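You operate a simulated robot arm through the tools that you are given. There is no shell and no other tool. Be economical: measure what you need, move in short steps, check, and stop when the job is done.

You run a simulated robot arm. Do the job below in one go: nothing can be reset, and whatever is moved stays where it is left.

Task
Close the open pot and turn it in under the clear hood.
Fine: free the turntable, turn it one seat either way and lock it again.

The check looks at the end state, three seconds after you hand in, the way a careful person would. Anything else that was tipped, shoved, dropped, spilled or broken makes it a failure.

Robot
A 7-joint arm with a two-finger parallel gripper, fixed in place. Base frame: the origin is at the foot of the arm, x ahead of it, y to its left, z up; the work surface is at about z = 820. Lengths are in mm, angles in degrees, forces in N, time in s.
With the tool pointing down near the work surface it reaches from about 300 to 700 mm from the base axis. Its first joint turns from -66.0 to 66.0 degrees. Payload 1.57 kg.
The TCP is the grasp point between the finger pads, 30 mm short of the fingertips. In the tool frame z runs along the fingers and y along their closing line. Largest opening 110 mm; finger width 24, thickness 12; the body of the gripper, 48 by 112 mm, starts 78 mm behind the TCP.
Orientation is that of the tool frame in the base frame, as a unit quaternion [w, x, y, z]. With the fingers straight down and closing along the base's y, the tool's x points along the base's -x, its y along +y and its z along -z.

Tools
- The arm moves only by the tool play_rows. Its argument "rows" is a list of rows, each an object (a shift or turn left out is 0, a gripper value left out holds the last) with "slide": the shift along the tool's x, y, z in mm, a list of three; "angular": the turn, a rotation vector about the tool's x, y, z in degrees, a list of three. In form: [{"slide": [tx, ty, tz], "angular": [ax, ay, az]}, ...]. A call has 1 to 8 rows; each row shifts and turns the commanded pose from where the row before left it, along the tool's axes as they then stand. "gripper" is the opening, from 0 (shut) to 1 (fully open), set as the call begins (left out, the last holds). A row lasts 0.2 s, in which the tool goes at most 50 mm and 8.6 degrees; a call with a longer step from one row to the next is refused whole, and so is a gripper value outside its range. A pose out of reach is approached as far as the arm can. The call stops where the force on the tool passes 40 N (or 10 N more than at its start, if that is more) or the arm is blocked; 0.2 s more then pass. The fingers move at their own pace (about 108 mm/s each) and stop on an object; they squeeze with about 37 N. The grip force told is the motor's: it shows also when the fingers shut on nothing. Time passes only in rows, and 0.2 s behind the last, so rows that do not move let the fingers close. The reply holds the time, the measured pose of the TCP, the force on the tool along the base axes, the opening and the grip force, in the units named above and with some noise, with the torque about the TCP (base axes, N m) and any sound that the robot's microphone picked up, and new pictures: "pictures" is both (left out), scene, wrist or none.
- Cameras (640 x 400 px; columns grow to the right, rows downward): "scene" is fixed at [159.7, -387.6, 1426.7]; the picture's right is [0.86, -0.50, 0.00], its down [-0.24, -0.41, -0.88] and it looks along [0.44, 0.76, -0.47] (base axes); focal length 357 px, centre (320, 200). "wrist" rides on the gripper at [70, 16, -141] in the tool frame; the picture's right is [-0.23, 0.97, 0.00], its down [-0.86, -0.20, -0.48] and it looks along [-0.47, -0.11, 0.88] (tool axes); focal length 222 px, centre (320, 200). There is no depth. A picture from a camera that has moved, and an enlarged one, comes with that camera's place and axes in the base frame and with its lens. The place of the scene camera against the robot may be out by one fixed shift of up to 18 mm in any direction.
- inspect(camera, box): a new picture of the part [left, top, right, bottom] of that camera's present view, enlarged. The clock stands still meanwhile.
- sign_off(): hands the job in; it is judged then, once.

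Go step by step. Nothing tells you positions but the pictures and the camera data: compare them with the known pose of the tool, close in by small moves and look again before you grip or let go. The budget is 120 turns and 200 pictures, counting those below and the enlarged ones. Unless the task says otherwise, let go and move clear before handing in, and close with one line.

The tools are called after ">>>" as a command line: name --argument value ..., lists and objects as JSON in quotes. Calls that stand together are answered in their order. play_rows: Moves the arm, as the interface text tells. Its arguments: {"type":"object","properties":{"rows":{"type":"array"},"gripper":{"type":"number"},"pictures":{"type":"string","enum":["both","scene","wrist","none"]}},"required":["rows"]} The other tools are called the same way: inspect (camera, box) takes an enlarged picture of a part of a camera's view; sign_off () hands the job in.

At the start:

```text
time: 0.0
tool_pos: [353.6, 141.4, 1216.2]
tcp_rot: [-0.001, 0.001, 1.0, -0.001]
wrist_force: [-0.1, 0.1, -0.2]
ft_torque: [-0.01, 0.03, 0.0]
grip_width: 110.1
grip_force: 0.1
```

scene: 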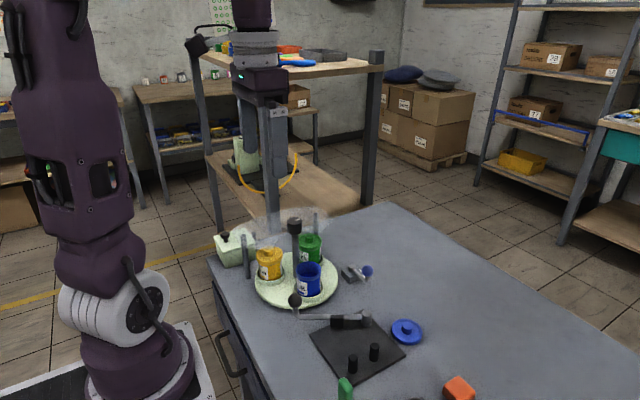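
wrist: 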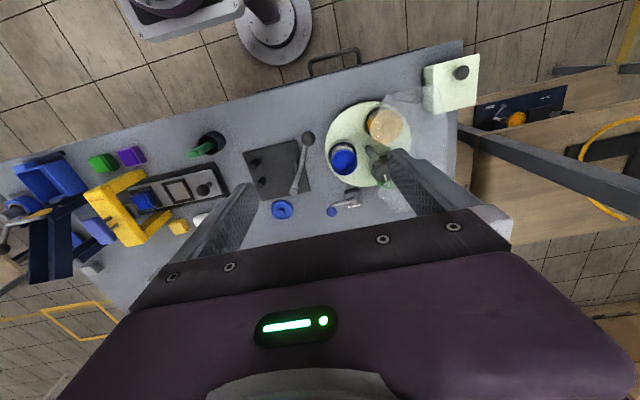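

I see a turntable with three pots (yellow, green, blue), the blue one open, and a blue lid on the bench nearby, plus a lever and a knobbed clamp. I'll enlarge the views to understand the mechanism.

>>> inspect --camera "scene" --box '[200, 200, 440, 350]'

>>> inspect --camera "wrist" --box '[230, 50, 490, 230]'

>>> inspect --camera "scene" --box '[280, 280, 520, 400]'

```text
2.67 times, centred on (320, 275) of scene
camera zoom: at [159.7, -387.6, 1426.7], right [0.86, -0.5, 0.0], down [-0.24, -0.41, -0.88], along [0.44, 0.76, -0.47], focal length 953 px, centre (320, 0)
```

zoom: 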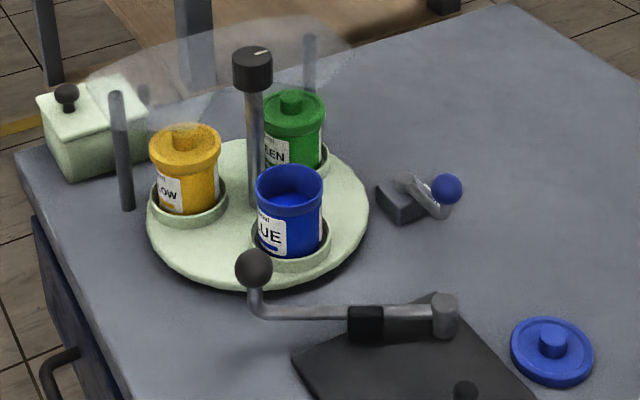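

```text
2.22 times, centred on (360, 140) of wrist
camera zoom: at [283.8, 158.1, 1356.8], right [0.23, 0.97, 0.0], down [0.86, -0.2, 0.48], along [0.47, -0.11, -0.88], focal length 494 px, centre (231, 333)
```

zoom: 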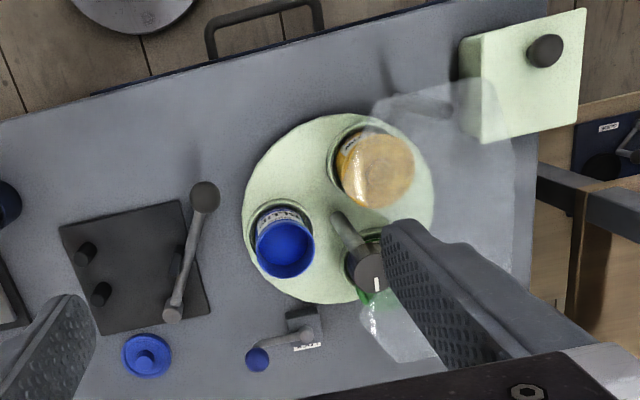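

```text
2.67 times, centred on (400, 340) of scene
camera zoom: at [159.7, -387.6, 1426.7], right [0.86, -0.5, 0.0], down [-0.24, -0.41, -0.88], along [0.44, 0.76, -0.47], focal length 953 px, centre (107, -173)
```

zoom: 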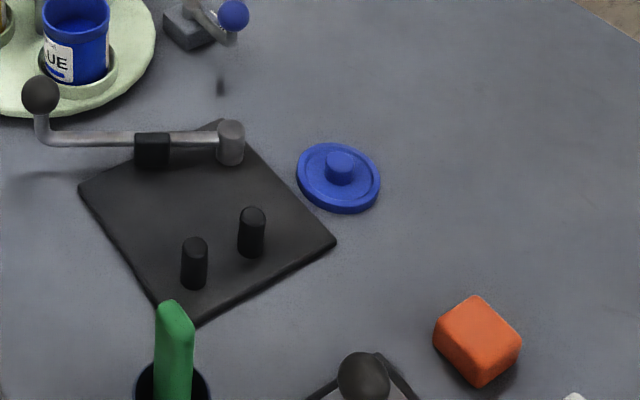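

The turntable centre is at about (442,235), with a tall knobbed post in the middle. The blue lid is near (570,-15), a long lever pivots near (514,35), and a small blue-ball lever is near (590,150). I'll move the wrist camera in for a closer look.

>>> play_rows --rows '[{"slide": [-13, -9, 32]}, {"slide": [-13, -9, 32]}, {"slide": [-13, -9, 32]}, {"slide": [-13, -9, 32]}, {"slide": [-13, -9, 32]}, {"slide": [-11, -5, 30]}]' --pictures "both"

>>> inspect --camera "wrist" --box '[200, 60, 440, 210]'

```text
time: 1.4
tool_pos: [429.7, 92.9, 1025.7]
tcp_rot: [0.0, 0.0, 1.0, 0.0]
wrist_force: [0.6, -0.6, 0.5]
ft_torque: [-0.01, 0.03, 0.01]
grip_width: 110.1
grip_force: 0.0
camera wrist: at [359.8, 109.2, 1166.7], right [0.23, 0.97, 0.0], down [0.86, -0.2, 0.48], along [0.47, -0.11, -0.88], focal length 222 px, centre (320, 200)
```

scene: 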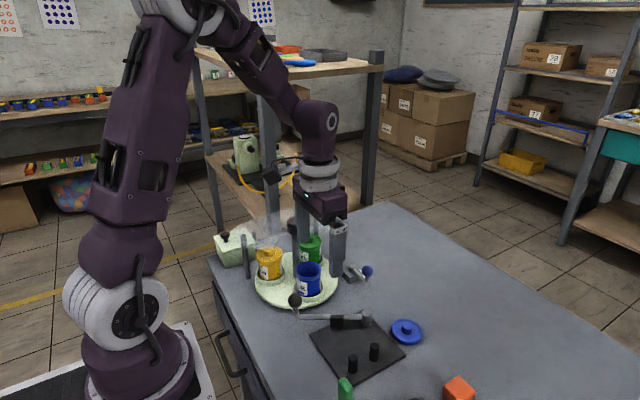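
wrist: 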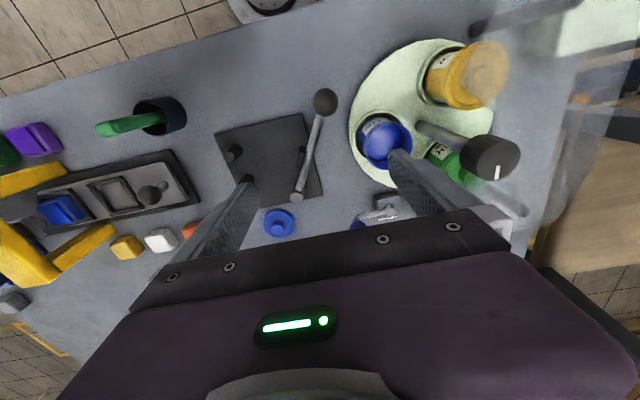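

```text
2.67 times, centred on (320, 135) of wrist
camera zoom: at [359.8, 109.2, 1166.7], right [0.23, 0.97, 0.0], down [0.86, -0.2, 0.48], along [0.47, -0.11, -0.88], focal length 592 px, centre (320, 373)
```

zoom: 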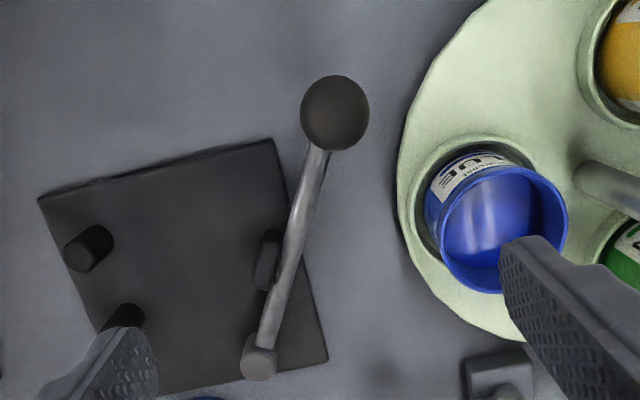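

The long lever pivots on a plate with a block and two pegs. I'll move further out in x to look at the small blue-ball device.

>>> play_rows --rows '[{"slide": [-40, 5, 0]}, {"slide": [-40, 5, 0]}, {"slide": [-30, 5, 10]}]' --pictures "wrist"

>>> inspect --camera "wrist" --box '[260, 40, 500, 190]'

```text
time: 2.2
tool_pos: [540.0, 105.3, 1017.1]
tcp_rot: [0.0, 0.0, 1.0, 0.0]
wrist_force: [-0.1, 0.1, 0.2]
ft_torque: [-0.01, 0.03, 0.02]
grip_width: 110.2
grip_force: 0.0
camera wrist: at [470.3, 121.5, 1158.5], right [0.23, 0.97, 0.0], down [0.86, -0.2, 0.48], along [0.47, -0.11, -0.88], focal length 222 px, centre (320, 200)
```

wrist: 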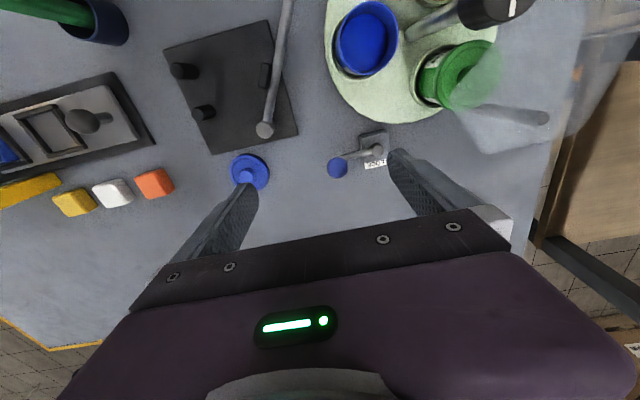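

```text
2.67 times, centred on (380, 115) of wrist
camera zoom: at [470.3, 121.5, 1158.5], right [0.23, 0.97, 0.0], down [0.86, -0.2, 0.48], along [0.47, -0.11, -0.88], focal length 592 px, centre (160, 427)
```

zoom: 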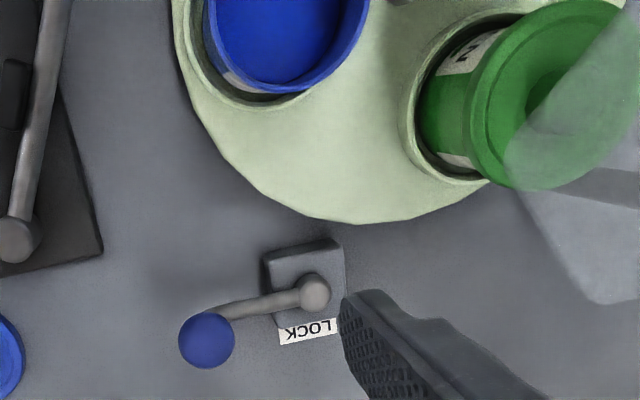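

A "LOCK" label sits by the blue-ball lever, so that's the turntable lock. I'll look at it and the post knob from the scene camera.

>>> inspect --camera "scene" --box '[330, 250, 394, 290]'

>>> inspect --camera "scene" --box '[250, 200, 346, 260]'

>>> inspect --camera "scene" --box '[280, 290, 440, 390]'

```text
10.00 times, centred on (362, 270) of scene
camera zoom: at [159.7, -387.6, 1426.7], right [0.86, -0.5, 0.0], down [-0.24, -0.41, -0.88], along [0.44, 0.76, -0.47], focal length 3574 px, centre (-100, -500)
```

zoom: 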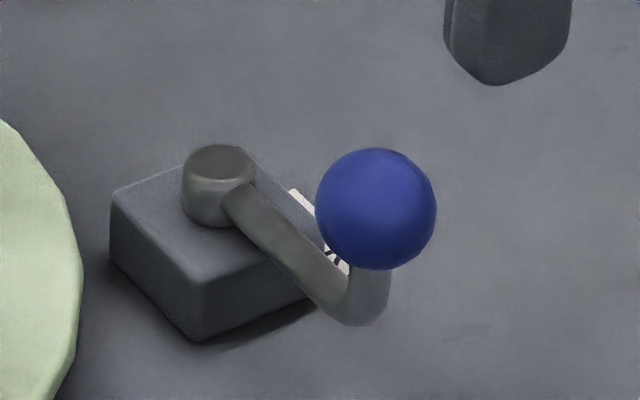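

```text
6.67 times, centred on (298, 230) of scene
camera zoom: at [159.7, -387.6, 1426.7], right [0.86, -0.5, 0.0], down [-0.24, -0.41, -0.88], along [0.44, 0.76, -0.47], focal length 2382 px, centre (467, 0)
```

zoom: 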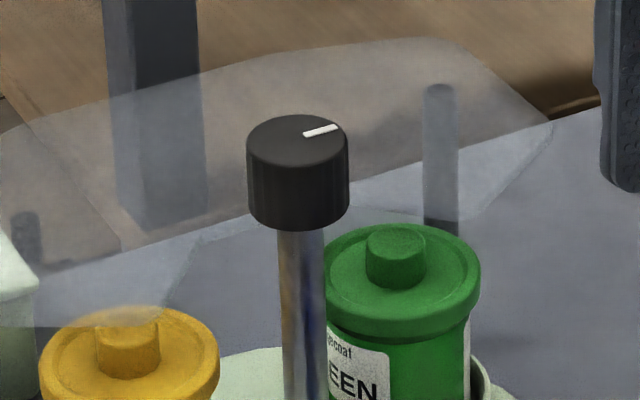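

```text
4.00 times, centred on (360, 340) of scene
camera zoom: at [159.7, -387.6, 1426.7], right [0.86, -0.5, 0.0], down [-0.24, -0.41, -0.88], along [0.44, 0.76, -0.47], focal length 1429 px, centre (160, -360)
```

zoom: 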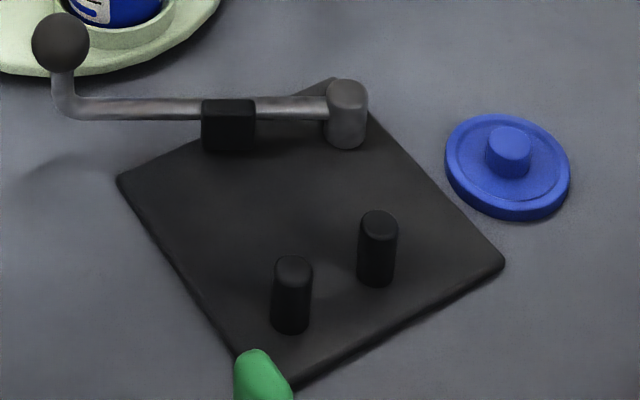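

Plan: first put the lid on the blue pot, which is still locked at the front. Then swing the lock lever, turn the post knob by one seat and re-lock. Now I'll move above the lid at about (567,-15).

>>> play_rows --rows '[{"slide": [-7, -30, 24]}, {"slide": [-7, -30, 24]}, {"slide": [-7, -30, 24]}, {"slide": [-6, -30, 24]}, {}]' --gripper 0.45 --pictures "wrist"

>>> inspect --camera "wrist" --box '[240, 110, 400, 210]'

```text
time: 3.4
tool_pos: [567.4, -12.9, 920.6]
tcp_rot: [0.0, 0.0, 1.0, -0.001]
wrist_force: [0.6, 0.0, -0.8]
ft_torque: [0.02, 0.01, 0.02]
grip_width: 49.5
grip_force: 0.1
camera wrist: at [496.3, 4.3, 1061.2], right [0.23, 0.97, 0.0], down [0.86, -0.2, 0.48], along [0.47, -0.11, -0.88], focal length 222 px, centre (320, 200)
```

wrist: 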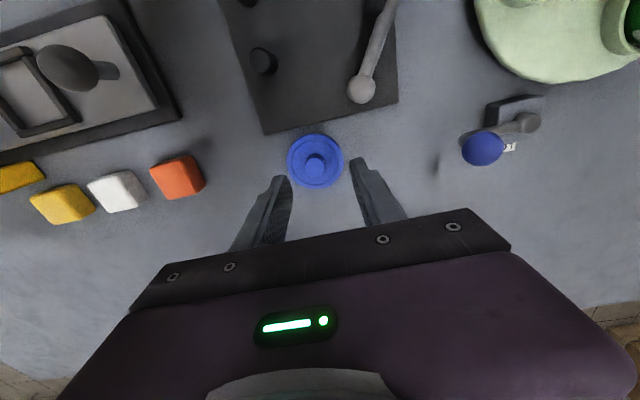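

```text
4.00 times, centred on (320, 160) of wrist
camera zoom: at [496.3, 4.3, 1061.2], right [0.23, 0.97, 0.0], down [0.86, -0.2, 0.48], along [0.47, -0.11, -0.88], focal length 888 px, centre (320, 360)
```

zoom: 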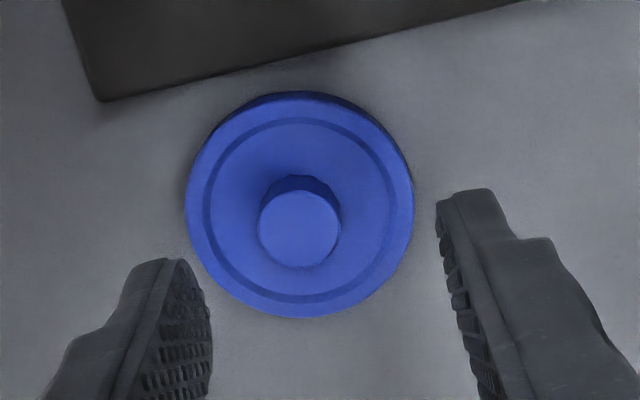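

The lid centre is about (572,-19), 62 mm wide with a 21 mm knob. I'll align and go down until the tips are just beside the knob.

>>> play_rows --rows '[{"slide": [-4.6, -6, 15]}, {"slide": [0, 0, 15]}, {"slide": [0, 0, 15]}, {}]' --pictures "both"

>>> inspect --camera "scene" --box '[360, 290, 456, 350]'

>>> inspect --camera "wrist" --box '[240, 110, 400, 210]'

```text
time: 4.4
tool_pos: [572.3, -17.8, 873.6]
tcp_rot: [-0.001, 0.0, 1.0, 0.0]
wrist_force: [0.6, 0.0, -1.3]
ft_torque: [-0.04, -0.02, 0.01]
grip_width: 49.6
grip_force: 0.0
camera wrist: at [501.9, -2.0, 1014.9], right [0.23, 0.97, 0.0], down [0.86, -0.2, 0.48], along [0.47, -0.11, -0.88], focal length 222 px, centre (320, 200)
```

scene: 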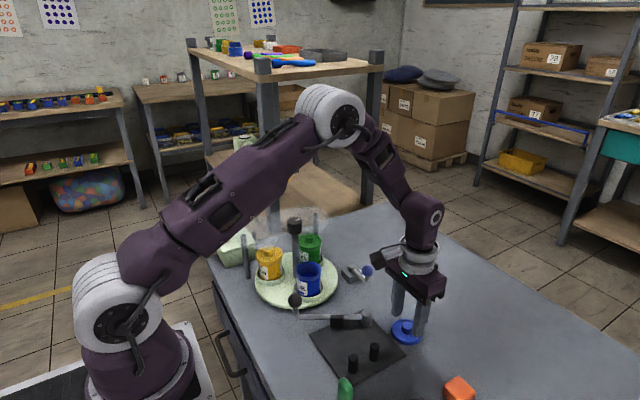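
wrist: 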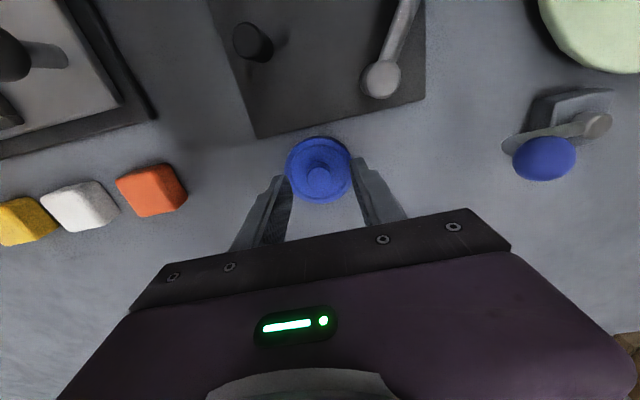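

```text
6.67 times, centred on (408, 320) of scene
camera zoom: at [159.7, -387.6, 1426.7], right [0.86, -0.5, 0.0], down [-0.24, -0.41, -0.88], along [0.44, 0.76, -0.47], focal length 2382 px, centre (-267, -600)
```

zoom: 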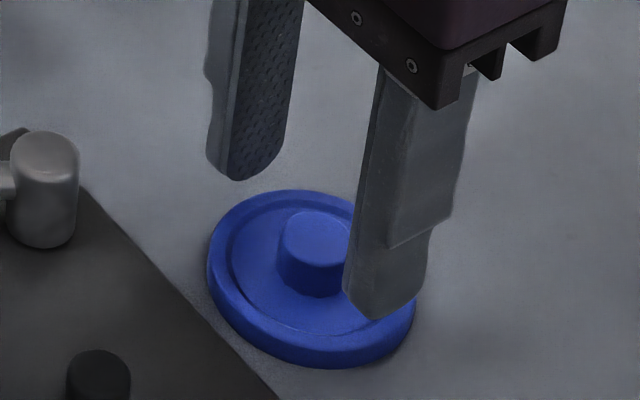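

```text
4.00 times, centred on (320, 160) of wrist
camera zoom: at [501.9, -2.0, 1014.9], right [0.23, 0.97, 0.0], down [0.86, -0.2, 0.48], along [0.47, -0.11, -0.88], focal length 888 px, centre (320, 360)
```

zoom: 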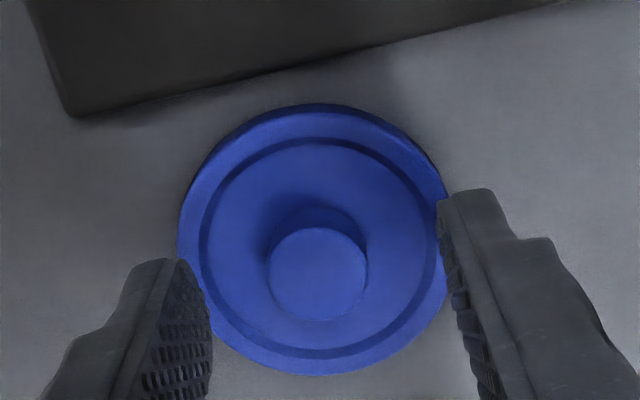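

Aligned within about a millimetre. I'll lower slowly another 7 mm and check the force.

>>> play_rows --rows '[{"slide": [0, 0, 4]}, {"slide": [0, 0, 3]}, {}]' --pictures "none"

>>> inspect --camera "scene" --box '[360, 290, 456, 350]'

```text
time: 5.2
tool_pos: [571.7, -18.7, 866.5]
tcp_rot: [0.0, 0.0, 1.0, 0.0]
wrist_force: [-0.2, -0.4, 0.1]
ft_torque: [0.0, 0.01, 0.03]
grip_width: 49.6
grip_force: 0.1
```

```text
6.67 times, centred on (408, 320) of scene
camera zoom: at [159.7, -387.6, 1426.7], right [0.86, -0.5, 0.0], down [-0.24, -0.41, -0.88], along [0.44, 0.76, -0.47], focal length 2382 px, centre (-267, -600)
```

zoom: 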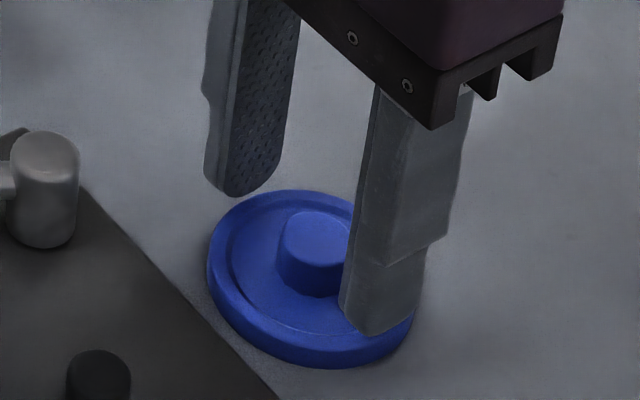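

>>> play_rows --rows '[{"slide": [0, 0, 3]}, {}]' --pictures "none"

>>> play_rows --rows '[{}, {}, {}, {}]' --gripper 0.0 --pictures "wrist"

>>> inspect --camera "scene" --box '[360, 290, 456, 350]'

```text
time: 5.8
tool_pos: [571.2, -19.6, 864.1]
tcp_rot: [0.0, 0.0, 1.0, 0.0]
wrist_force: [0.4, 1.0, 0.5]
ft_torque: [0.02, -0.02, -0.01]
grip_width: 49.2
grip_force: 0.1
```

```text
time: 6.8
tool_pos: [571.3, -19.2, 865.4]
tcp_rot: [0.0, -0.001, 1.0, 0.0]
wrist_force: [0.3, 0.7, -0.4]
ft_torque: [-0.01, -0.02, 0.02]
grip_width: 14.8
grip_force: 30.7
camera wrist: at [501.3, -2.6, 1005.6], right [0.23, 0.97, 0.0], down [0.86, -0.2, 0.48], along [0.47, -0.11, -0.88], focal length 222 px, centre (320, 200)
```

wrist: 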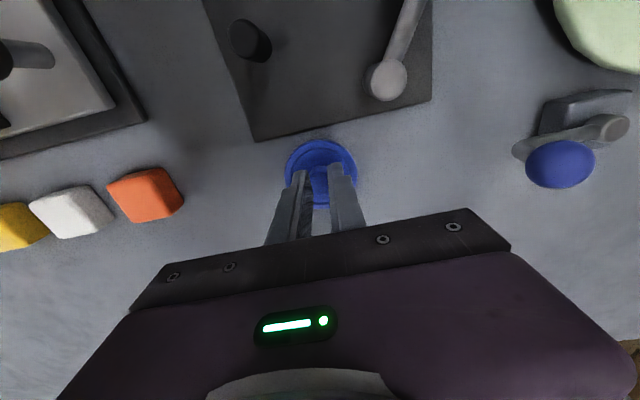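

```text
6.67 times, centred on (408, 320) of scene
camera zoom: at [159.7, -387.6, 1426.7], right [0.86, -0.5, 0.0], down [-0.24, -0.41, -0.88], along [0.44, 0.76, -0.47], focal length 2382 px, centre (-267, -600)
```

zoom: 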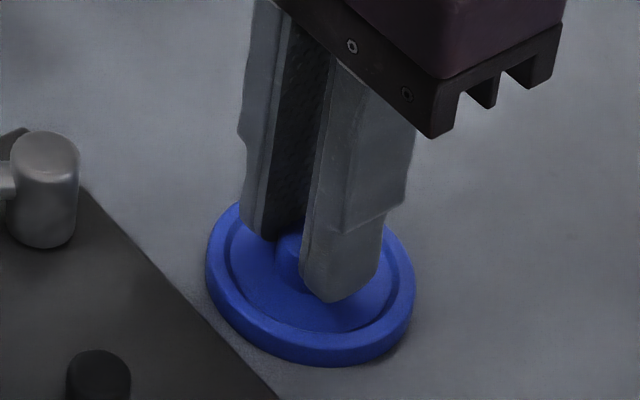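

Gripped (30 N). I'll lift and check that the lid comes along level.

>>> play_rows --rows '[{"slide": [0, 0, -10]}, {"slide": [0, 0, -25]}, {"slide": [0, 0, -35]}, {"slide": [0, 0, -35]}, {}]' --pictures "both"

>>> inspect --camera "scene" --box '[360, 240, 456, 300]'

```text
time: 8.0
tool_pos: [571.4, -19.3, 971.5]
tcp_rot: [0.0, 0.0, 1.0, 0.0]
wrist_force: [-0.5, -0.3, -1.0]
ft_torque: [0.01, -0.01, 0.0]
grip_width: 14.9
grip_force: 31.0
camera wrist: at [500.6, -3.8, 1111.9], right [0.23, 0.97, 0.0], down [0.85, -0.2, 0.48], along [0.47, -0.11, -0.88], focal length 222 px, centre (320, 200)
```

scene: 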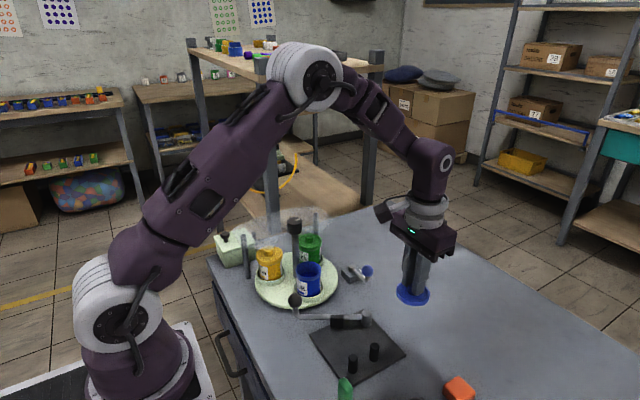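
wrist: 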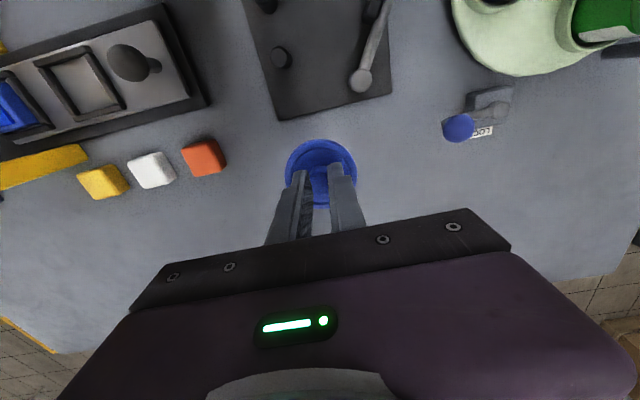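

```text
6.67 times, centred on (408, 270) of scene
camera zoom: at [159.7, -387.6, 1426.7], right [0.86, -0.5, 0.0], down [-0.24, -0.41, -0.88], along [0.44, 0.76, -0.47], focal length 2382 px, centre (-267, -267)
```

zoom: 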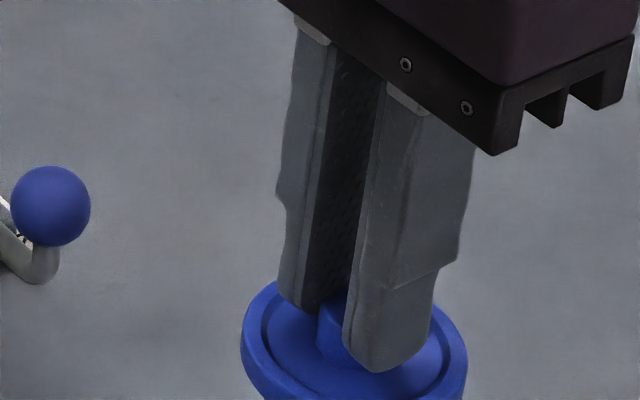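

The lid is held level. The blue pot's rim centre comes out at about (447.5,171.5), z≈903. To keep the gripper body clear of the post knob, I'll rotate it 90° so the closing line lies along x.

>>> play_rows --rows '[{"slide": [0, 0, -5], "angular": [0, 0, -8.2]}, {"slide": [0, 0, -5], "angular": [0, 0, -8.2]}, {"slide": [0, 0, -5], "angular": [0, 0, -8.2]}, {"slide": [0, 0, -5], "angular": [0, 0, -8.2]}, {"slide": [0, 0, -5], "angular": [0, 0, -8.2]}, {"slide": [0, 0, -5], "angular": [0, 0, -8.2]}, {"slide": [0, 0, -5], "angular": [0, 0, -8.2]}, {"angular": [0, 0, -8.2]}]' --pictures "none"

>>> play_rows --rows '[{"angular": [0, 0, -8.2]}, {"angular": [0, 0, -8.2]}, {"angular": [0, 0, -8.2]}, {}]' --pictures "wrist"

```text
time: 9.8
tool_pos: [570.4, -19.3, 1005.2]
tcp_rot: [0.0, -0.544, 0.839, -0.001]
wrist_force: [0.9, -0.6, 0.4]
ft_torque: [-0.02, -0.03, 0.0]
grip_width: 14.9
grip_force: 31.4
```

```text
time: 10.8
tool_pos: [571.1, -19.2, 1003.9]
tcp_rot: [0.0, 0.709, -0.706, 0.0]
wrist_force: [1.0, 0.0, -0.7]
ft_torque: [-0.02, -0.02, -0.03]
grip_width: 15.0
grip_force: 30.7
camera wrist: at [555.0, -88.9, 1145.7], right [-0.97, 0.22, 0.0], down [0.2, 0.86, 0.48], along [0.11, 0.47, -0.88], focal length 222 px, centre (320, 200)
```

wrist: 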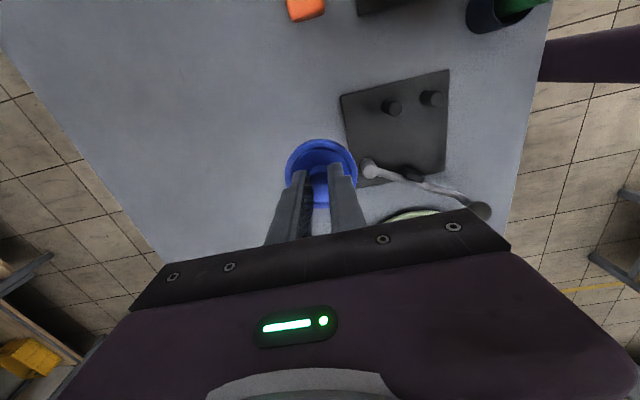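

>>> play_rows --rows '[{"slide": [-38, 24.7, 0]}, {"slide": [-38, 24.7, 0]}, {"slide": [-38, 24.7, 0]}, {"slide": [-38, 24.7, 0]}, {"slide": [-38, 24.7, 0]}, {}]' --pictures "both"

>>> inspect --camera "scene" --box '[248, 200, 376, 280]'

>>> inspect --camera "wrist" --box '[240, 110, 400, 210]'

```text
time: 12.2
tool_pos: [446.4, 171.9, 1004.7]
tcp_rot: [0.0, 0.708, -0.706, 0.0]
wrist_force: [-0.2, 0.1, 0.1]
ft_torque: [0.01, 0.0, 0.03]
grip_width: 15.0
grip_force: 30.8
camera wrist: at [430.0, 103.5, 1145.4], right [-0.97, 0.22, 0.0], down [0.2, 0.86, 0.48], along [0.11, 0.47, -0.88], focal length 222 px, centre (320, 200)
```

scene: 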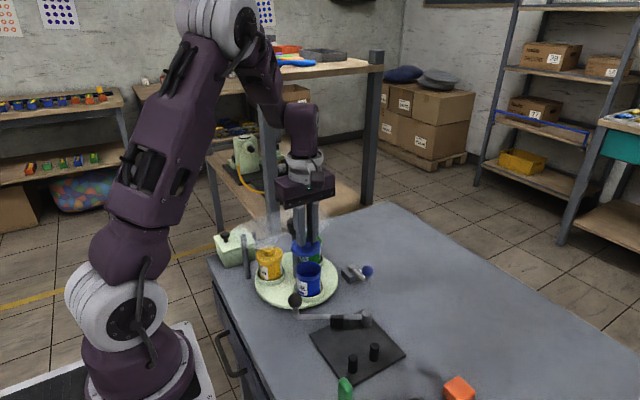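
wrist: 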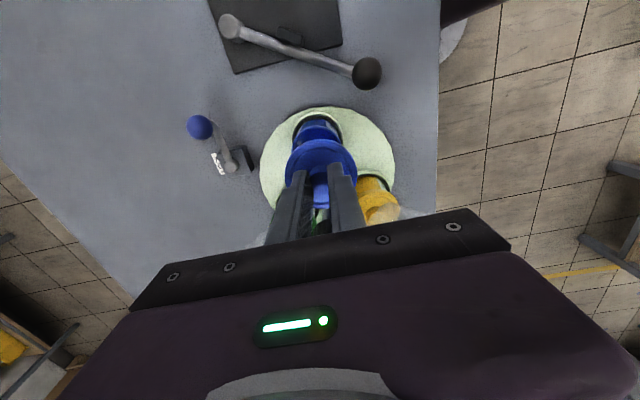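

```text
5.00 times, centred on (312, 240) of scene
camera zoom: at [159.7, -387.6, 1426.7], right [0.86, -0.5, 0.0], down [-0.24, -0.41, -0.88], along [0.44, 0.76, -0.47], focal length 1787 px, centre (360, 0)
```

zoom: 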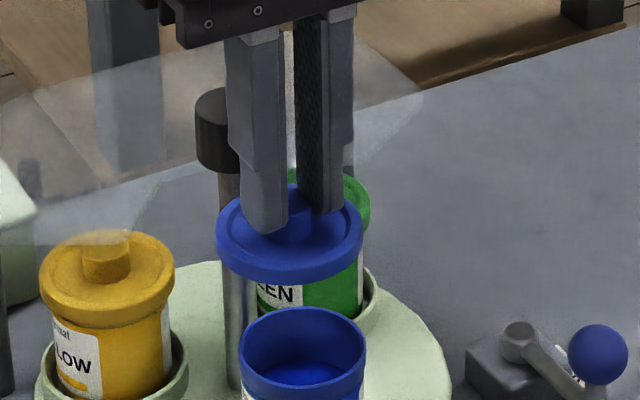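

```text
4.00 times, centred on (320, 160) of wrist
camera zoom: at [430.0, 103.5, 1145.4], right [-0.97, 0.22, 0.0], down [0.2, 0.86, 0.48], along [0.11, 0.47, -0.88], focal length 888 px, centre (320, 360)
```

zoom: 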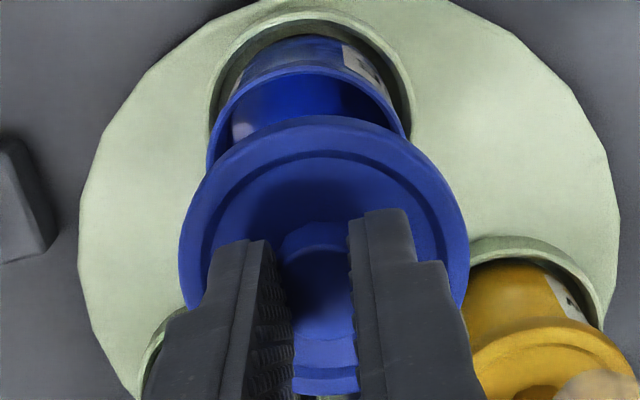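

The lid needs about +3 mm in x and −1 mm in y to be over the pot. I'll correct and lower to just above the rim.

>>> play_rows --rows '[{"slide": [1.2, -3, 10]}, {"slide": [0, 0, 18]}, {"slide": [0, 0, 14]}, {}]' --pictures "none"

>>> inspect --camera "scene" --box '[264, 225, 360, 285]'

>>> inspect --camera "wrist" --box '[240, 110, 400, 210]'

```text
time: 13.2
tool_pos: [449.6, 169.4, 962.3]
tcp_rot: [0.0, 0.708, -0.706, 0.0]
wrist_force: [-0.3, -0.4, 0.2]
ft_torque: [0.01, -0.01, -0.03]
grip_width: 15.0
grip_force: 30.5
```

```text
6.67 times, centred on (312, 255) of scene
camera zoom: at [159.7, -387.6, 1426.7], right [0.86, -0.5, 0.0], down [-0.24, -0.41, -0.88], along [0.44, 0.76, -0.47], focal length 2382 px, centre (373, -167)
```

zoom: 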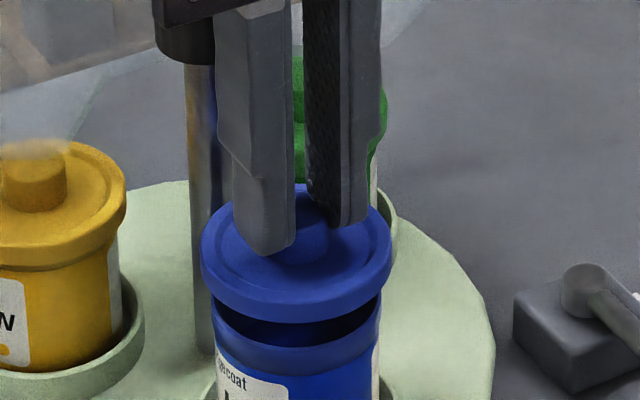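

```text
4.00 times, centred on (320, 160) of wrist
camera zoom: at [433.6, 99.7, 1103.5], right [-0.97, 0.22, 0.0], down [0.2, 0.86, 0.48], along [0.11, 0.47, -0.88], focal length 888 px, centre (320, 360)
```

zoom: 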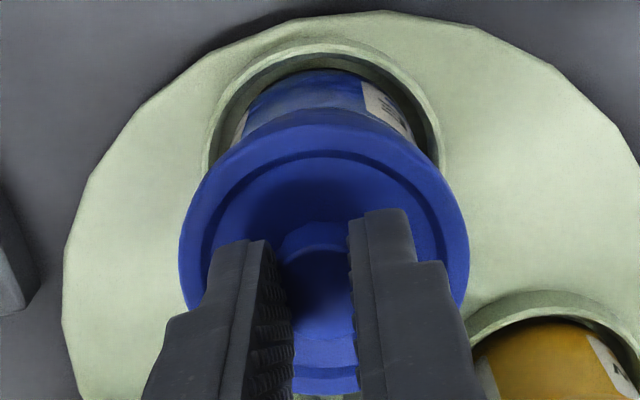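

Laterally centred in both views. Lowering slowly onto the rim.

>>> play_rows --rows '[{"slide": [0, 0, 4]}, {"slide": [0, 0, 4]}, {}]' --pictures "none"

>>> inspect --camera "scene" --box '[264, 235, 360, 295]'

```text
time: 14.0
tool_pos: [449.6, 168.5, 954.6]
tcp_rot: [0.0, 0.708, -0.706, 0.0]
wrist_force: [0.8, -0.4, -0.3]
ft_torque: [-0.01, 0.03, -0.02]
grip_width: 15.0
grip_force: 31.0
```

```text
6.67 times, centred on (312, 265) of scene
camera zoom: at [159.7, -387.6, 1426.7], right [0.86, -0.5, 0.0], down [-0.24, -0.41, -0.88], along [0.44, 0.76, -0.47], focal length 2382 px, centre (373, -233)
```

zoom: 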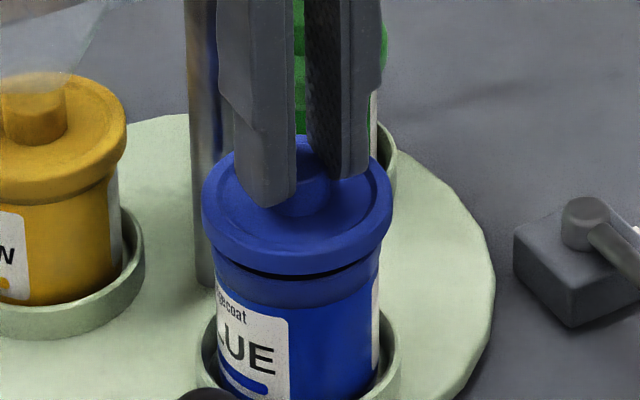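

>>> play_rows --rows '[{"slide": [-1, 0, 2]}, {"slide": [0, 0, 2]}, {}]' --pictures "none"

>>> inspect --camera "scene" --box '[264, 235, 360, 295]'

>>> inspect --camera "wrist" --box '[240, 110, 400, 210]'

```text
time: 14.8
tool_pos: [451.5, 169.8, 950.0]
tcp_rot: [0.0, 0.708, -0.706, -0.001]
wrist_force: [-0.2, -0.9, -0.5]
ft_torque: [0.01, 0.01, 0.01]
grip_width: 15.0
grip_force: 31.5
```

```text
6.67 times, centred on (312, 265) of scene
camera zoom: at [159.7, -387.6, 1426.7], right [0.86, -0.5, 0.0], down [-0.24, -0.41, -0.88], along [0.44, 0.76, -0.47], focal length 2382 px, centre (373, -233)
```

zoom: 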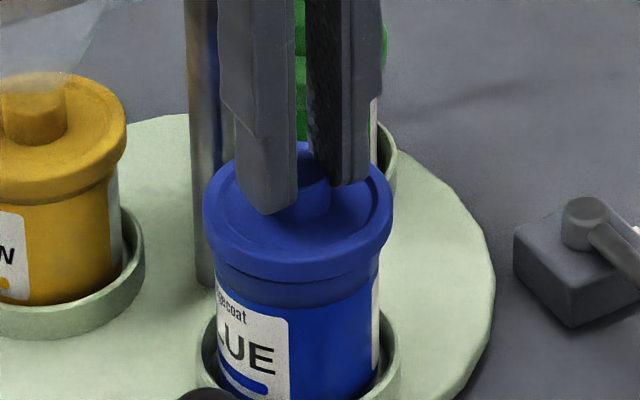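

```text
4.00 times, centred on (320, 160) of wrist
camera zoom: at [434.7, 100.6, 1092.2], right [-0.97, 0.22, 0.0], down [0.2, 0.86, 0.48], along [0.11, 0.47, -0.88], focal length 888 px, centre (320, 360)
```

zoom: 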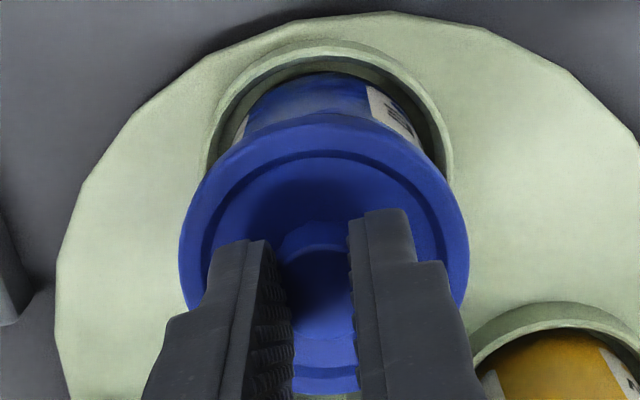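

No contact force yet; compared with the yellow pot the lid should sit several mm lower. I'll continue down gently.

>>> play_rows --rows '[{"slide": [0, 0, 1.5]}, {"slide": [0, 0, 1.5]}, {}]' --pictures "none"

>>> play_rows --rows '[{"slide": [0, 0, 1.5]}, {"slide": [0, 0, 1.5]}, {}]' --pictures "none"

>>> inspect --camera "scene" --box '[264, 235, 360, 295]'

```text
time: 15.6
tool_pos: [450.6, 168.7, 947.2]
tcp_rot: [0.0, 0.708, -0.706, 0.0]
wrist_force: [0.0, 0.1, -0.5]
ft_torque: [0.01, -0.01, 0.03]
grip_width: 15.1
grip_force: 31.1
```

```text
time: 16.4
tool_pos: [450.1, 169.9, 944.3]
tcp_rot: [0.001, 0.708, -0.706, 0.0]
wrist_force: [-0.1, -0.6, -0.1]
ft_torque: [-0.01, 0.0, -0.02]
grip_width: 14.9
grip_force: 30.7
```

```text
6.67 times, centred on (312, 265) of scene
camera zoom: at [159.7, -387.6, 1426.7], right [0.86, -0.5, 0.0], down [-0.24, -0.41, -0.88], along [0.44, 0.76, -0.47], focal length 2382 px, centre (373, -233)
```

zoom: 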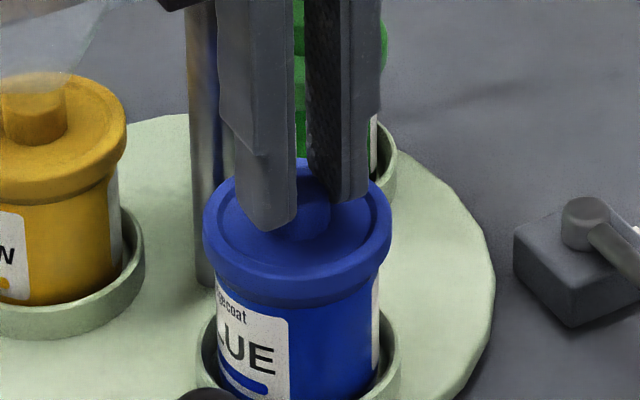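

The lid is sliding over the collar. I'll continue down to the seat.

>>> play_rows --rows '[{"slide": [0, 0, 1]}, {"slide": [0, 0, 1]}, {}]' --pictures "none"

>>> play_rows --rows '[{"slide": [0, 0, 1]}, {"slide": [0, 0, 1]}, {}]' --pictures "none"

>>> inspect --camera "scene" --box '[264, 235, 360, 295]'

```text
time: 17.2
tool_pos: [452.2, 170.1, 943.8]
tcp_rot: [0.001, 0.709, -0.705, 0.001]
wrist_force: [-4.5, -5.1, 11.9]
ft_torque: [0.01, 0.13, 0.05]
grip_width: 14.7
grip_force: 31.0
heard: snap
```

```text
time: 18.0
tool_pos: [451.7, 168.9, 941.8]
tcp_rot: [0.0, 0.708, -0.706, 0.001]
wrist_force: [1.1, -6.3, 31.6]
ft_torque: [-0.05, 0.01, -0.05]
grip_width: 15.2
grip_force: 31.9
```

```text
6.67 times, centred on (312, 265) of scene
camera zoom: at [159.2, -388.0, 1426.7], right [0.86, -0.5, 0.0], down [-0.24, -0.41, -0.88], along [0.44, 0.76, -0.47], focal length 2382 px, centre (373, -233)
```

zoom: 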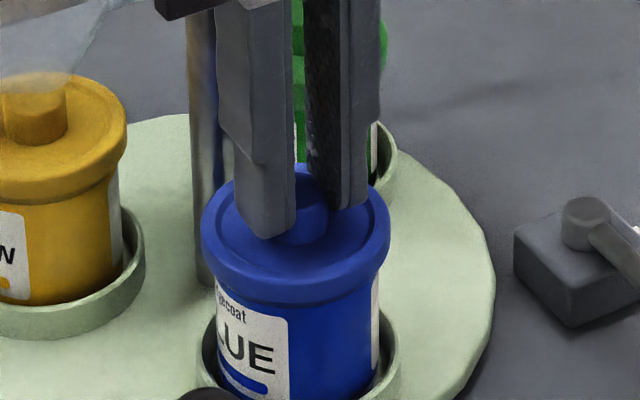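

A snap was heard and the force rose: the lid is on. I'll ease the pressure, open and rise clear.

>>> play_rows --rows '[{"slide": [0, 0, -1.5]}, {}]' --pictures "none"

>>> play_rows --rows '[{}, {}, {"slide": [0, 0, -10]}, {"slide": [0, 0, -20]}, {"slide": [0, 0, -40]}, {"slide": [10, 0, -40]}, {"slide": [30, 0, -20]}]' --gripper 0.4 --pictures "both"

>>> inspect --camera "scene" --box '[240, 210, 368, 290]'

>>> inspect --camera "wrist" --box '[240, 90, 432, 210]'

```text
time: 18.6
tool_pos: [449.6, 170.6, 941.2]
tcp_rot: [0.0, 0.708, -0.706, -0.001]
wrist_force: [-0.3, -0.3, -0.7]
ft_torque: [0.0, 0.03, 0.0]
grip_width: 14.6
grip_force: 30.6
```

```text
time: 20.2
tool_pos: [449.6, 129.0, 1071.2]
tcp_rot: [0.0, 0.71, -0.705, 0.0]
wrist_force: [0.8, 0.2, -0.1]
ft_torque: [0.03, 0.01, -0.01]
grip_width: 44.0
grip_force: 0.1
camera wrist: at [432.9, 59.8, 1213.0], right [-0.97, 0.22, 0.0], down [0.2, 0.86, 0.48], along [0.11, 0.47, -0.88], focal length 222 px, centre (320, 200)
```

scene: 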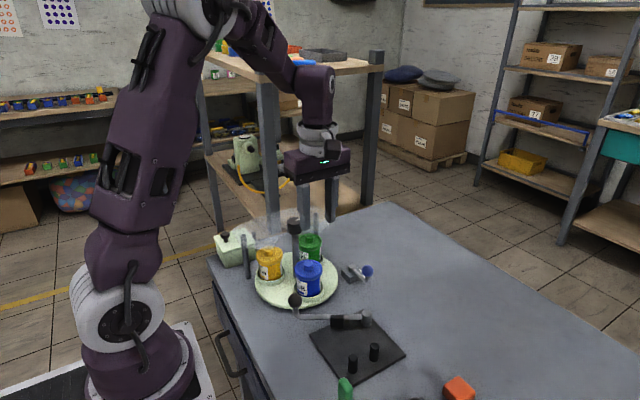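
wrist: 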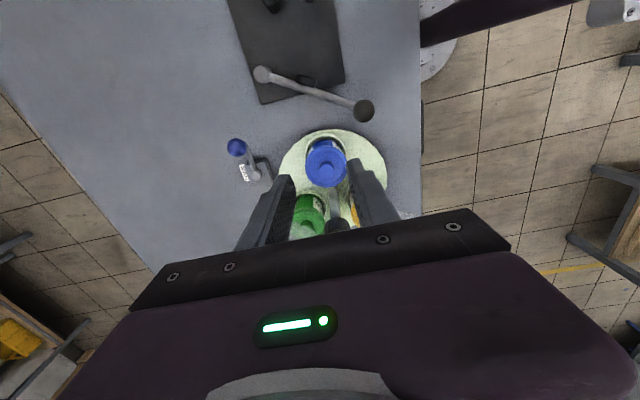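

```text
5.00 times, centred on (304, 250) of scene
camera zoom: at [159.7, -387.6, 1426.7], right [0.86, -0.5, 0.0], down [-0.24, -0.41, -0.88], along [0.44, 0.76, -0.47], focal length 1787 px, centre (400, -50)
```

zoom: 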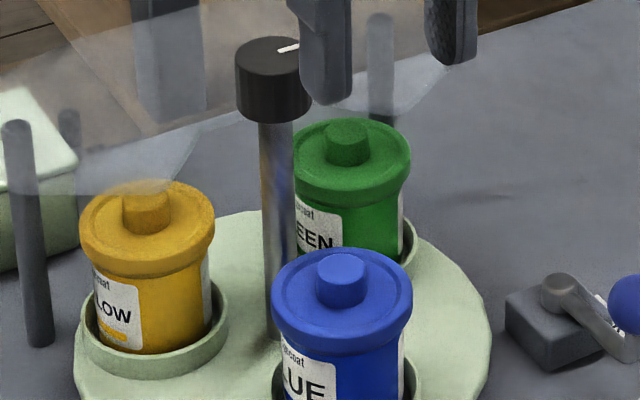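

```text
3.33 times, centred on (336, 150) of wrist
camera zoom: at [432.9, 59.8, 1213.0], right [-0.97, 0.22, 0.0], down [0.2, 0.86, 0.48], along [0.11, 0.47, -0.88], focal length 740 px, centre (267, 367)
```

zoom: 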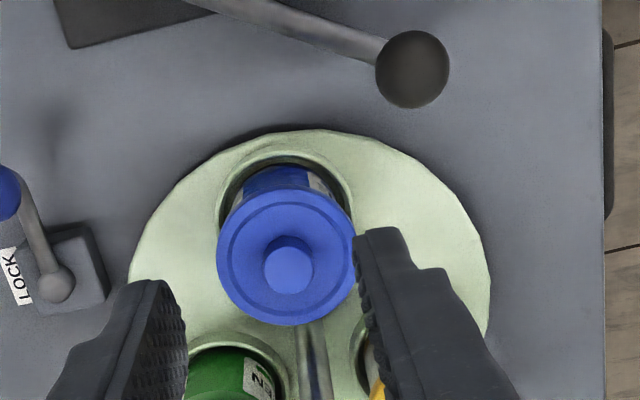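

The lid is seated level with the others. Next is the lock lever, whose ball is at about (578,124,870); I'll move above it.

>>> play_rows --rows '[{"slide": [1, -32, 10]}, {"slide": [1, -32, 25]}, {"slide": [1, -32, 38]}, {"slide": [2, -32, 38]}, {}]' --gripper 0.5 --pictures "wrist"

>>> inspect --camera "wrist" --box '[240, 90, 432, 210]'

```text
time: 21.4
tool_pos: [580.0, 126.9, 961.0]
tcp_rot: [0.0, 0.708, -0.706, 0.0]
wrist_force: [0.2, -0.3, 0.3]
ft_torque: [0.01, 0.02, -0.02]
grip_width: 55.0
grip_force: 0.2
camera wrist: at [564.0, 57.5, 1102.3], right [-0.97, 0.22, 0.0], down [0.2, 0.86, 0.48], along [0.11, 0.47, -0.88], focal length 222 px, centre (320, 200)
```

wrist: 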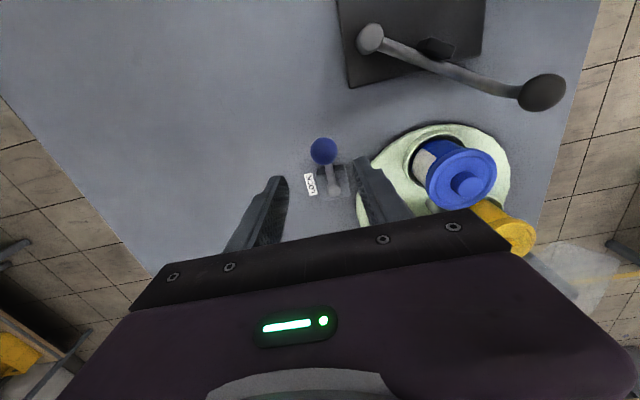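

```text
3.33 times, centred on (336, 150) of wrist
camera zoom: at [564.0, 57.5, 1102.3], right [-0.97, 0.22, 0.0], down [0.2, 0.86, 0.48], along [0.11, 0.47, -0.88], focal length 740 px, centre (267, 367)
```

zoom: 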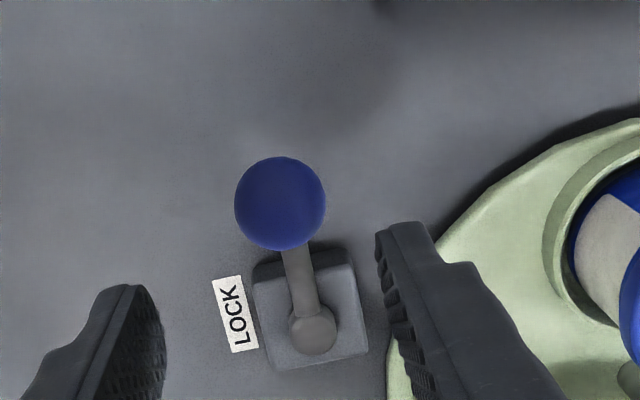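

The lever points along −y with its ball at about (575.5,124.4) and its pivot at (575,181). I'll go down around the ball.

>>> play_rows --rows '[{"slide": [2.5, 4.5, 20]}, {"slide": [0, 0, 25]}, {"slide": [0, 0, 20]}, {"slide": [0, 0, 12]}, {}]' --pictures "wrist"

>>> inspect --camera "scene" --box '[320, 230, 416, 290]'

```text
time: 22.6
tool_pos: [573.7, 123.5, 883.4]
tcp_rot: [-0.001, 0.708, -0.706, 0.001]
wrist_force: [0.5, 0.7, 0.6]
ft_torque: [0.02, 0.0, 0.0]
grip_width: 54.8
grip_force: 0.1
camera wrist: at [557.4, 54.9, 1025.3], right [-0.97, 0.22, 0.0], down [0.2, 0.86, 0.48], along [0.11, 0.47, -0.88], focal length 222 px, centre (320, 200)
```

wrist: 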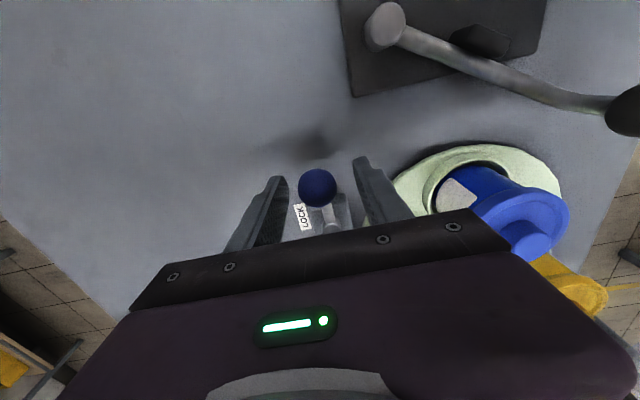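

```text
6.67 times, centred on (368, 260) of scene
camera zoom: at [159.7, -387.6, 1426.7], right [0.86, -0.5, 0.0], down [-0.24, -0.41, -0.88], along [0.44, 0.76, -0.47], focal length 2382 px, centre (0, -200)
```

zoom: 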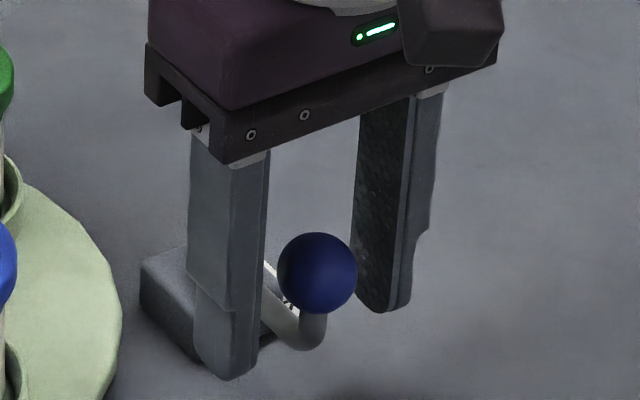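

The fingers straddle the ball. I'll narrow them loosely and push gently toward +x to feel for motion.

>>> play_rows --rows '[{}, {}, {"slide": [0, -4, 0]}, {"slide": [0, -4, 0]}, {"slide": [0, -4, 0]}]' --gripper 0.3 --pictures "wrist"

```text
time: 23.8
tool_pos: [583.7, 123.3, 884.3]
tcp_rot: [0.002, 0.708, -0.706, -0.001]
wrist_force: [-12.6, 4.4, -2.2]
ft_torque: [-0.04, -0.05, -0.14]
grip_width: 44.2
grip_force: 6.4
camera wrist: at [567.6, 54.6, 1025.1], right [-0.97, 0.22, 0.0], down [0.2, 0.86, 0.48], along [0.1, 0.47, -0.88], focal length 222 px, centre (320, 200)
```

wrist: 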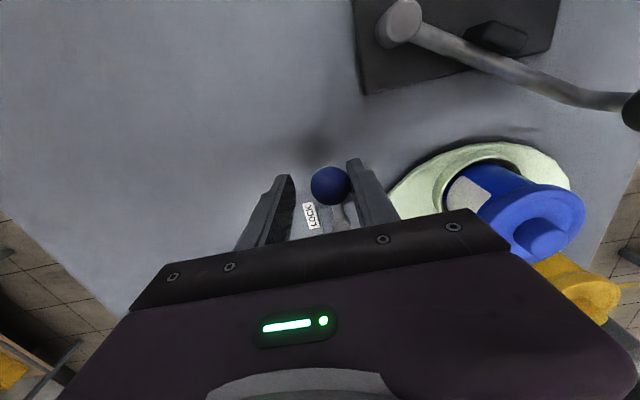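

The ball didn't move toward +x (12 N resistance), so that side is at its stop. I'll try −x.

>>> play_rows --rows '[{"slide": [0, 6, 0]}, {"slide": [0, 6, 0]}, {"slide": [0, 5, 0]}, {"slide": [0, 5, 0]}, {"slide": [0, 5, 0]}]' --pictures "wrist"

```text
time: 25.0
tool_pos: [559.4, 123.6, 885.1]
tcp_rot: [0.0, 0.708, -0.706, 0.0]
wrist_force: [-0.9, 0.7, -1.0]
ft_torque: [-0.04, 0.01, -0.01]
grip_width: 33.2
grip_force: 0.2
camera wrist: at [543.1, 53.9, 1025.6], right [-0.97, 0.22, 0.0], down [0.2, 0.86, 0.48], along [0.11, 0.47, -0.88], focal length 222 px, centre (320, 200)
```

wrist: 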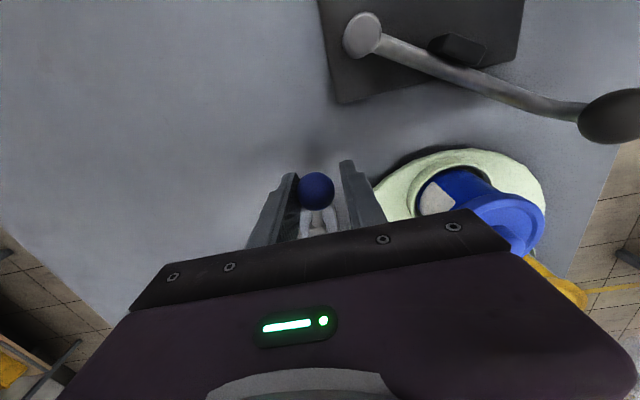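

The lever swings freely toward −x. I'll follow its arc, turning the tool with it.

>>> play_rows --rows '[{"slide": [-1.5, 0, 0], "angular": [0, 0, 7]}, {"slide": [-1.5, 0, 0], "angular": [0, 0, 7]}, {"slide": [-0.5, 7.8, 0], "angular": [0, 0, 8]}, {"slide": [-0.5, 7.8, 0], "angular": [0, 0, 8]}, {"slide": [-0.5, 7.8, 0], "angular": [0, 0, 8]}]' --pictures "wrist"

>>> inspect --camera "scene" --box '[300, 230, 396, 290]'

```text
time: 26.2
tool_pos: [537.2, 135.1, 883.3]
tcp_rot: [0.001, -0.439, 0.898, 0.0]
wrist_force: [0.4, -0.2, -0.5]
ft_torque: [0.0, 0.01, 0.03]
grip_width: 32.8
grip_force: 0.1
camera wrist: at [481.9, 91.2, 1024.5], right [-0.63, 0.78, 0.0], down [0.68, 0.55, 0.48], along [0.37, 0.3, -0.88], focal length 222 px, centre (320, 200)
```

wrist: 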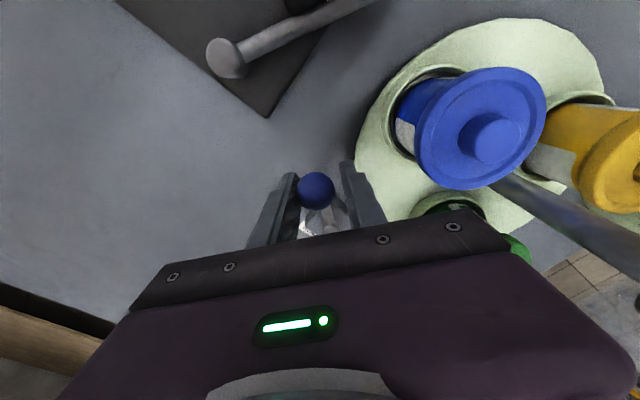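

```text
6.67 times, centred on (348, 260) of scene
camera zoom: at [159.7, -387.6, 1426.7], right [0.86, -0.5, 0.0], down [-0.24, -0.41, -0.88], along [0.44, 0.76, -0.47], focal length 2382 px, centre (133, -200)
```

zoom: 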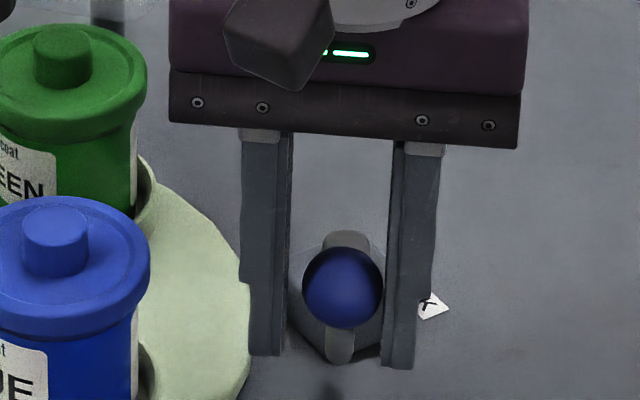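

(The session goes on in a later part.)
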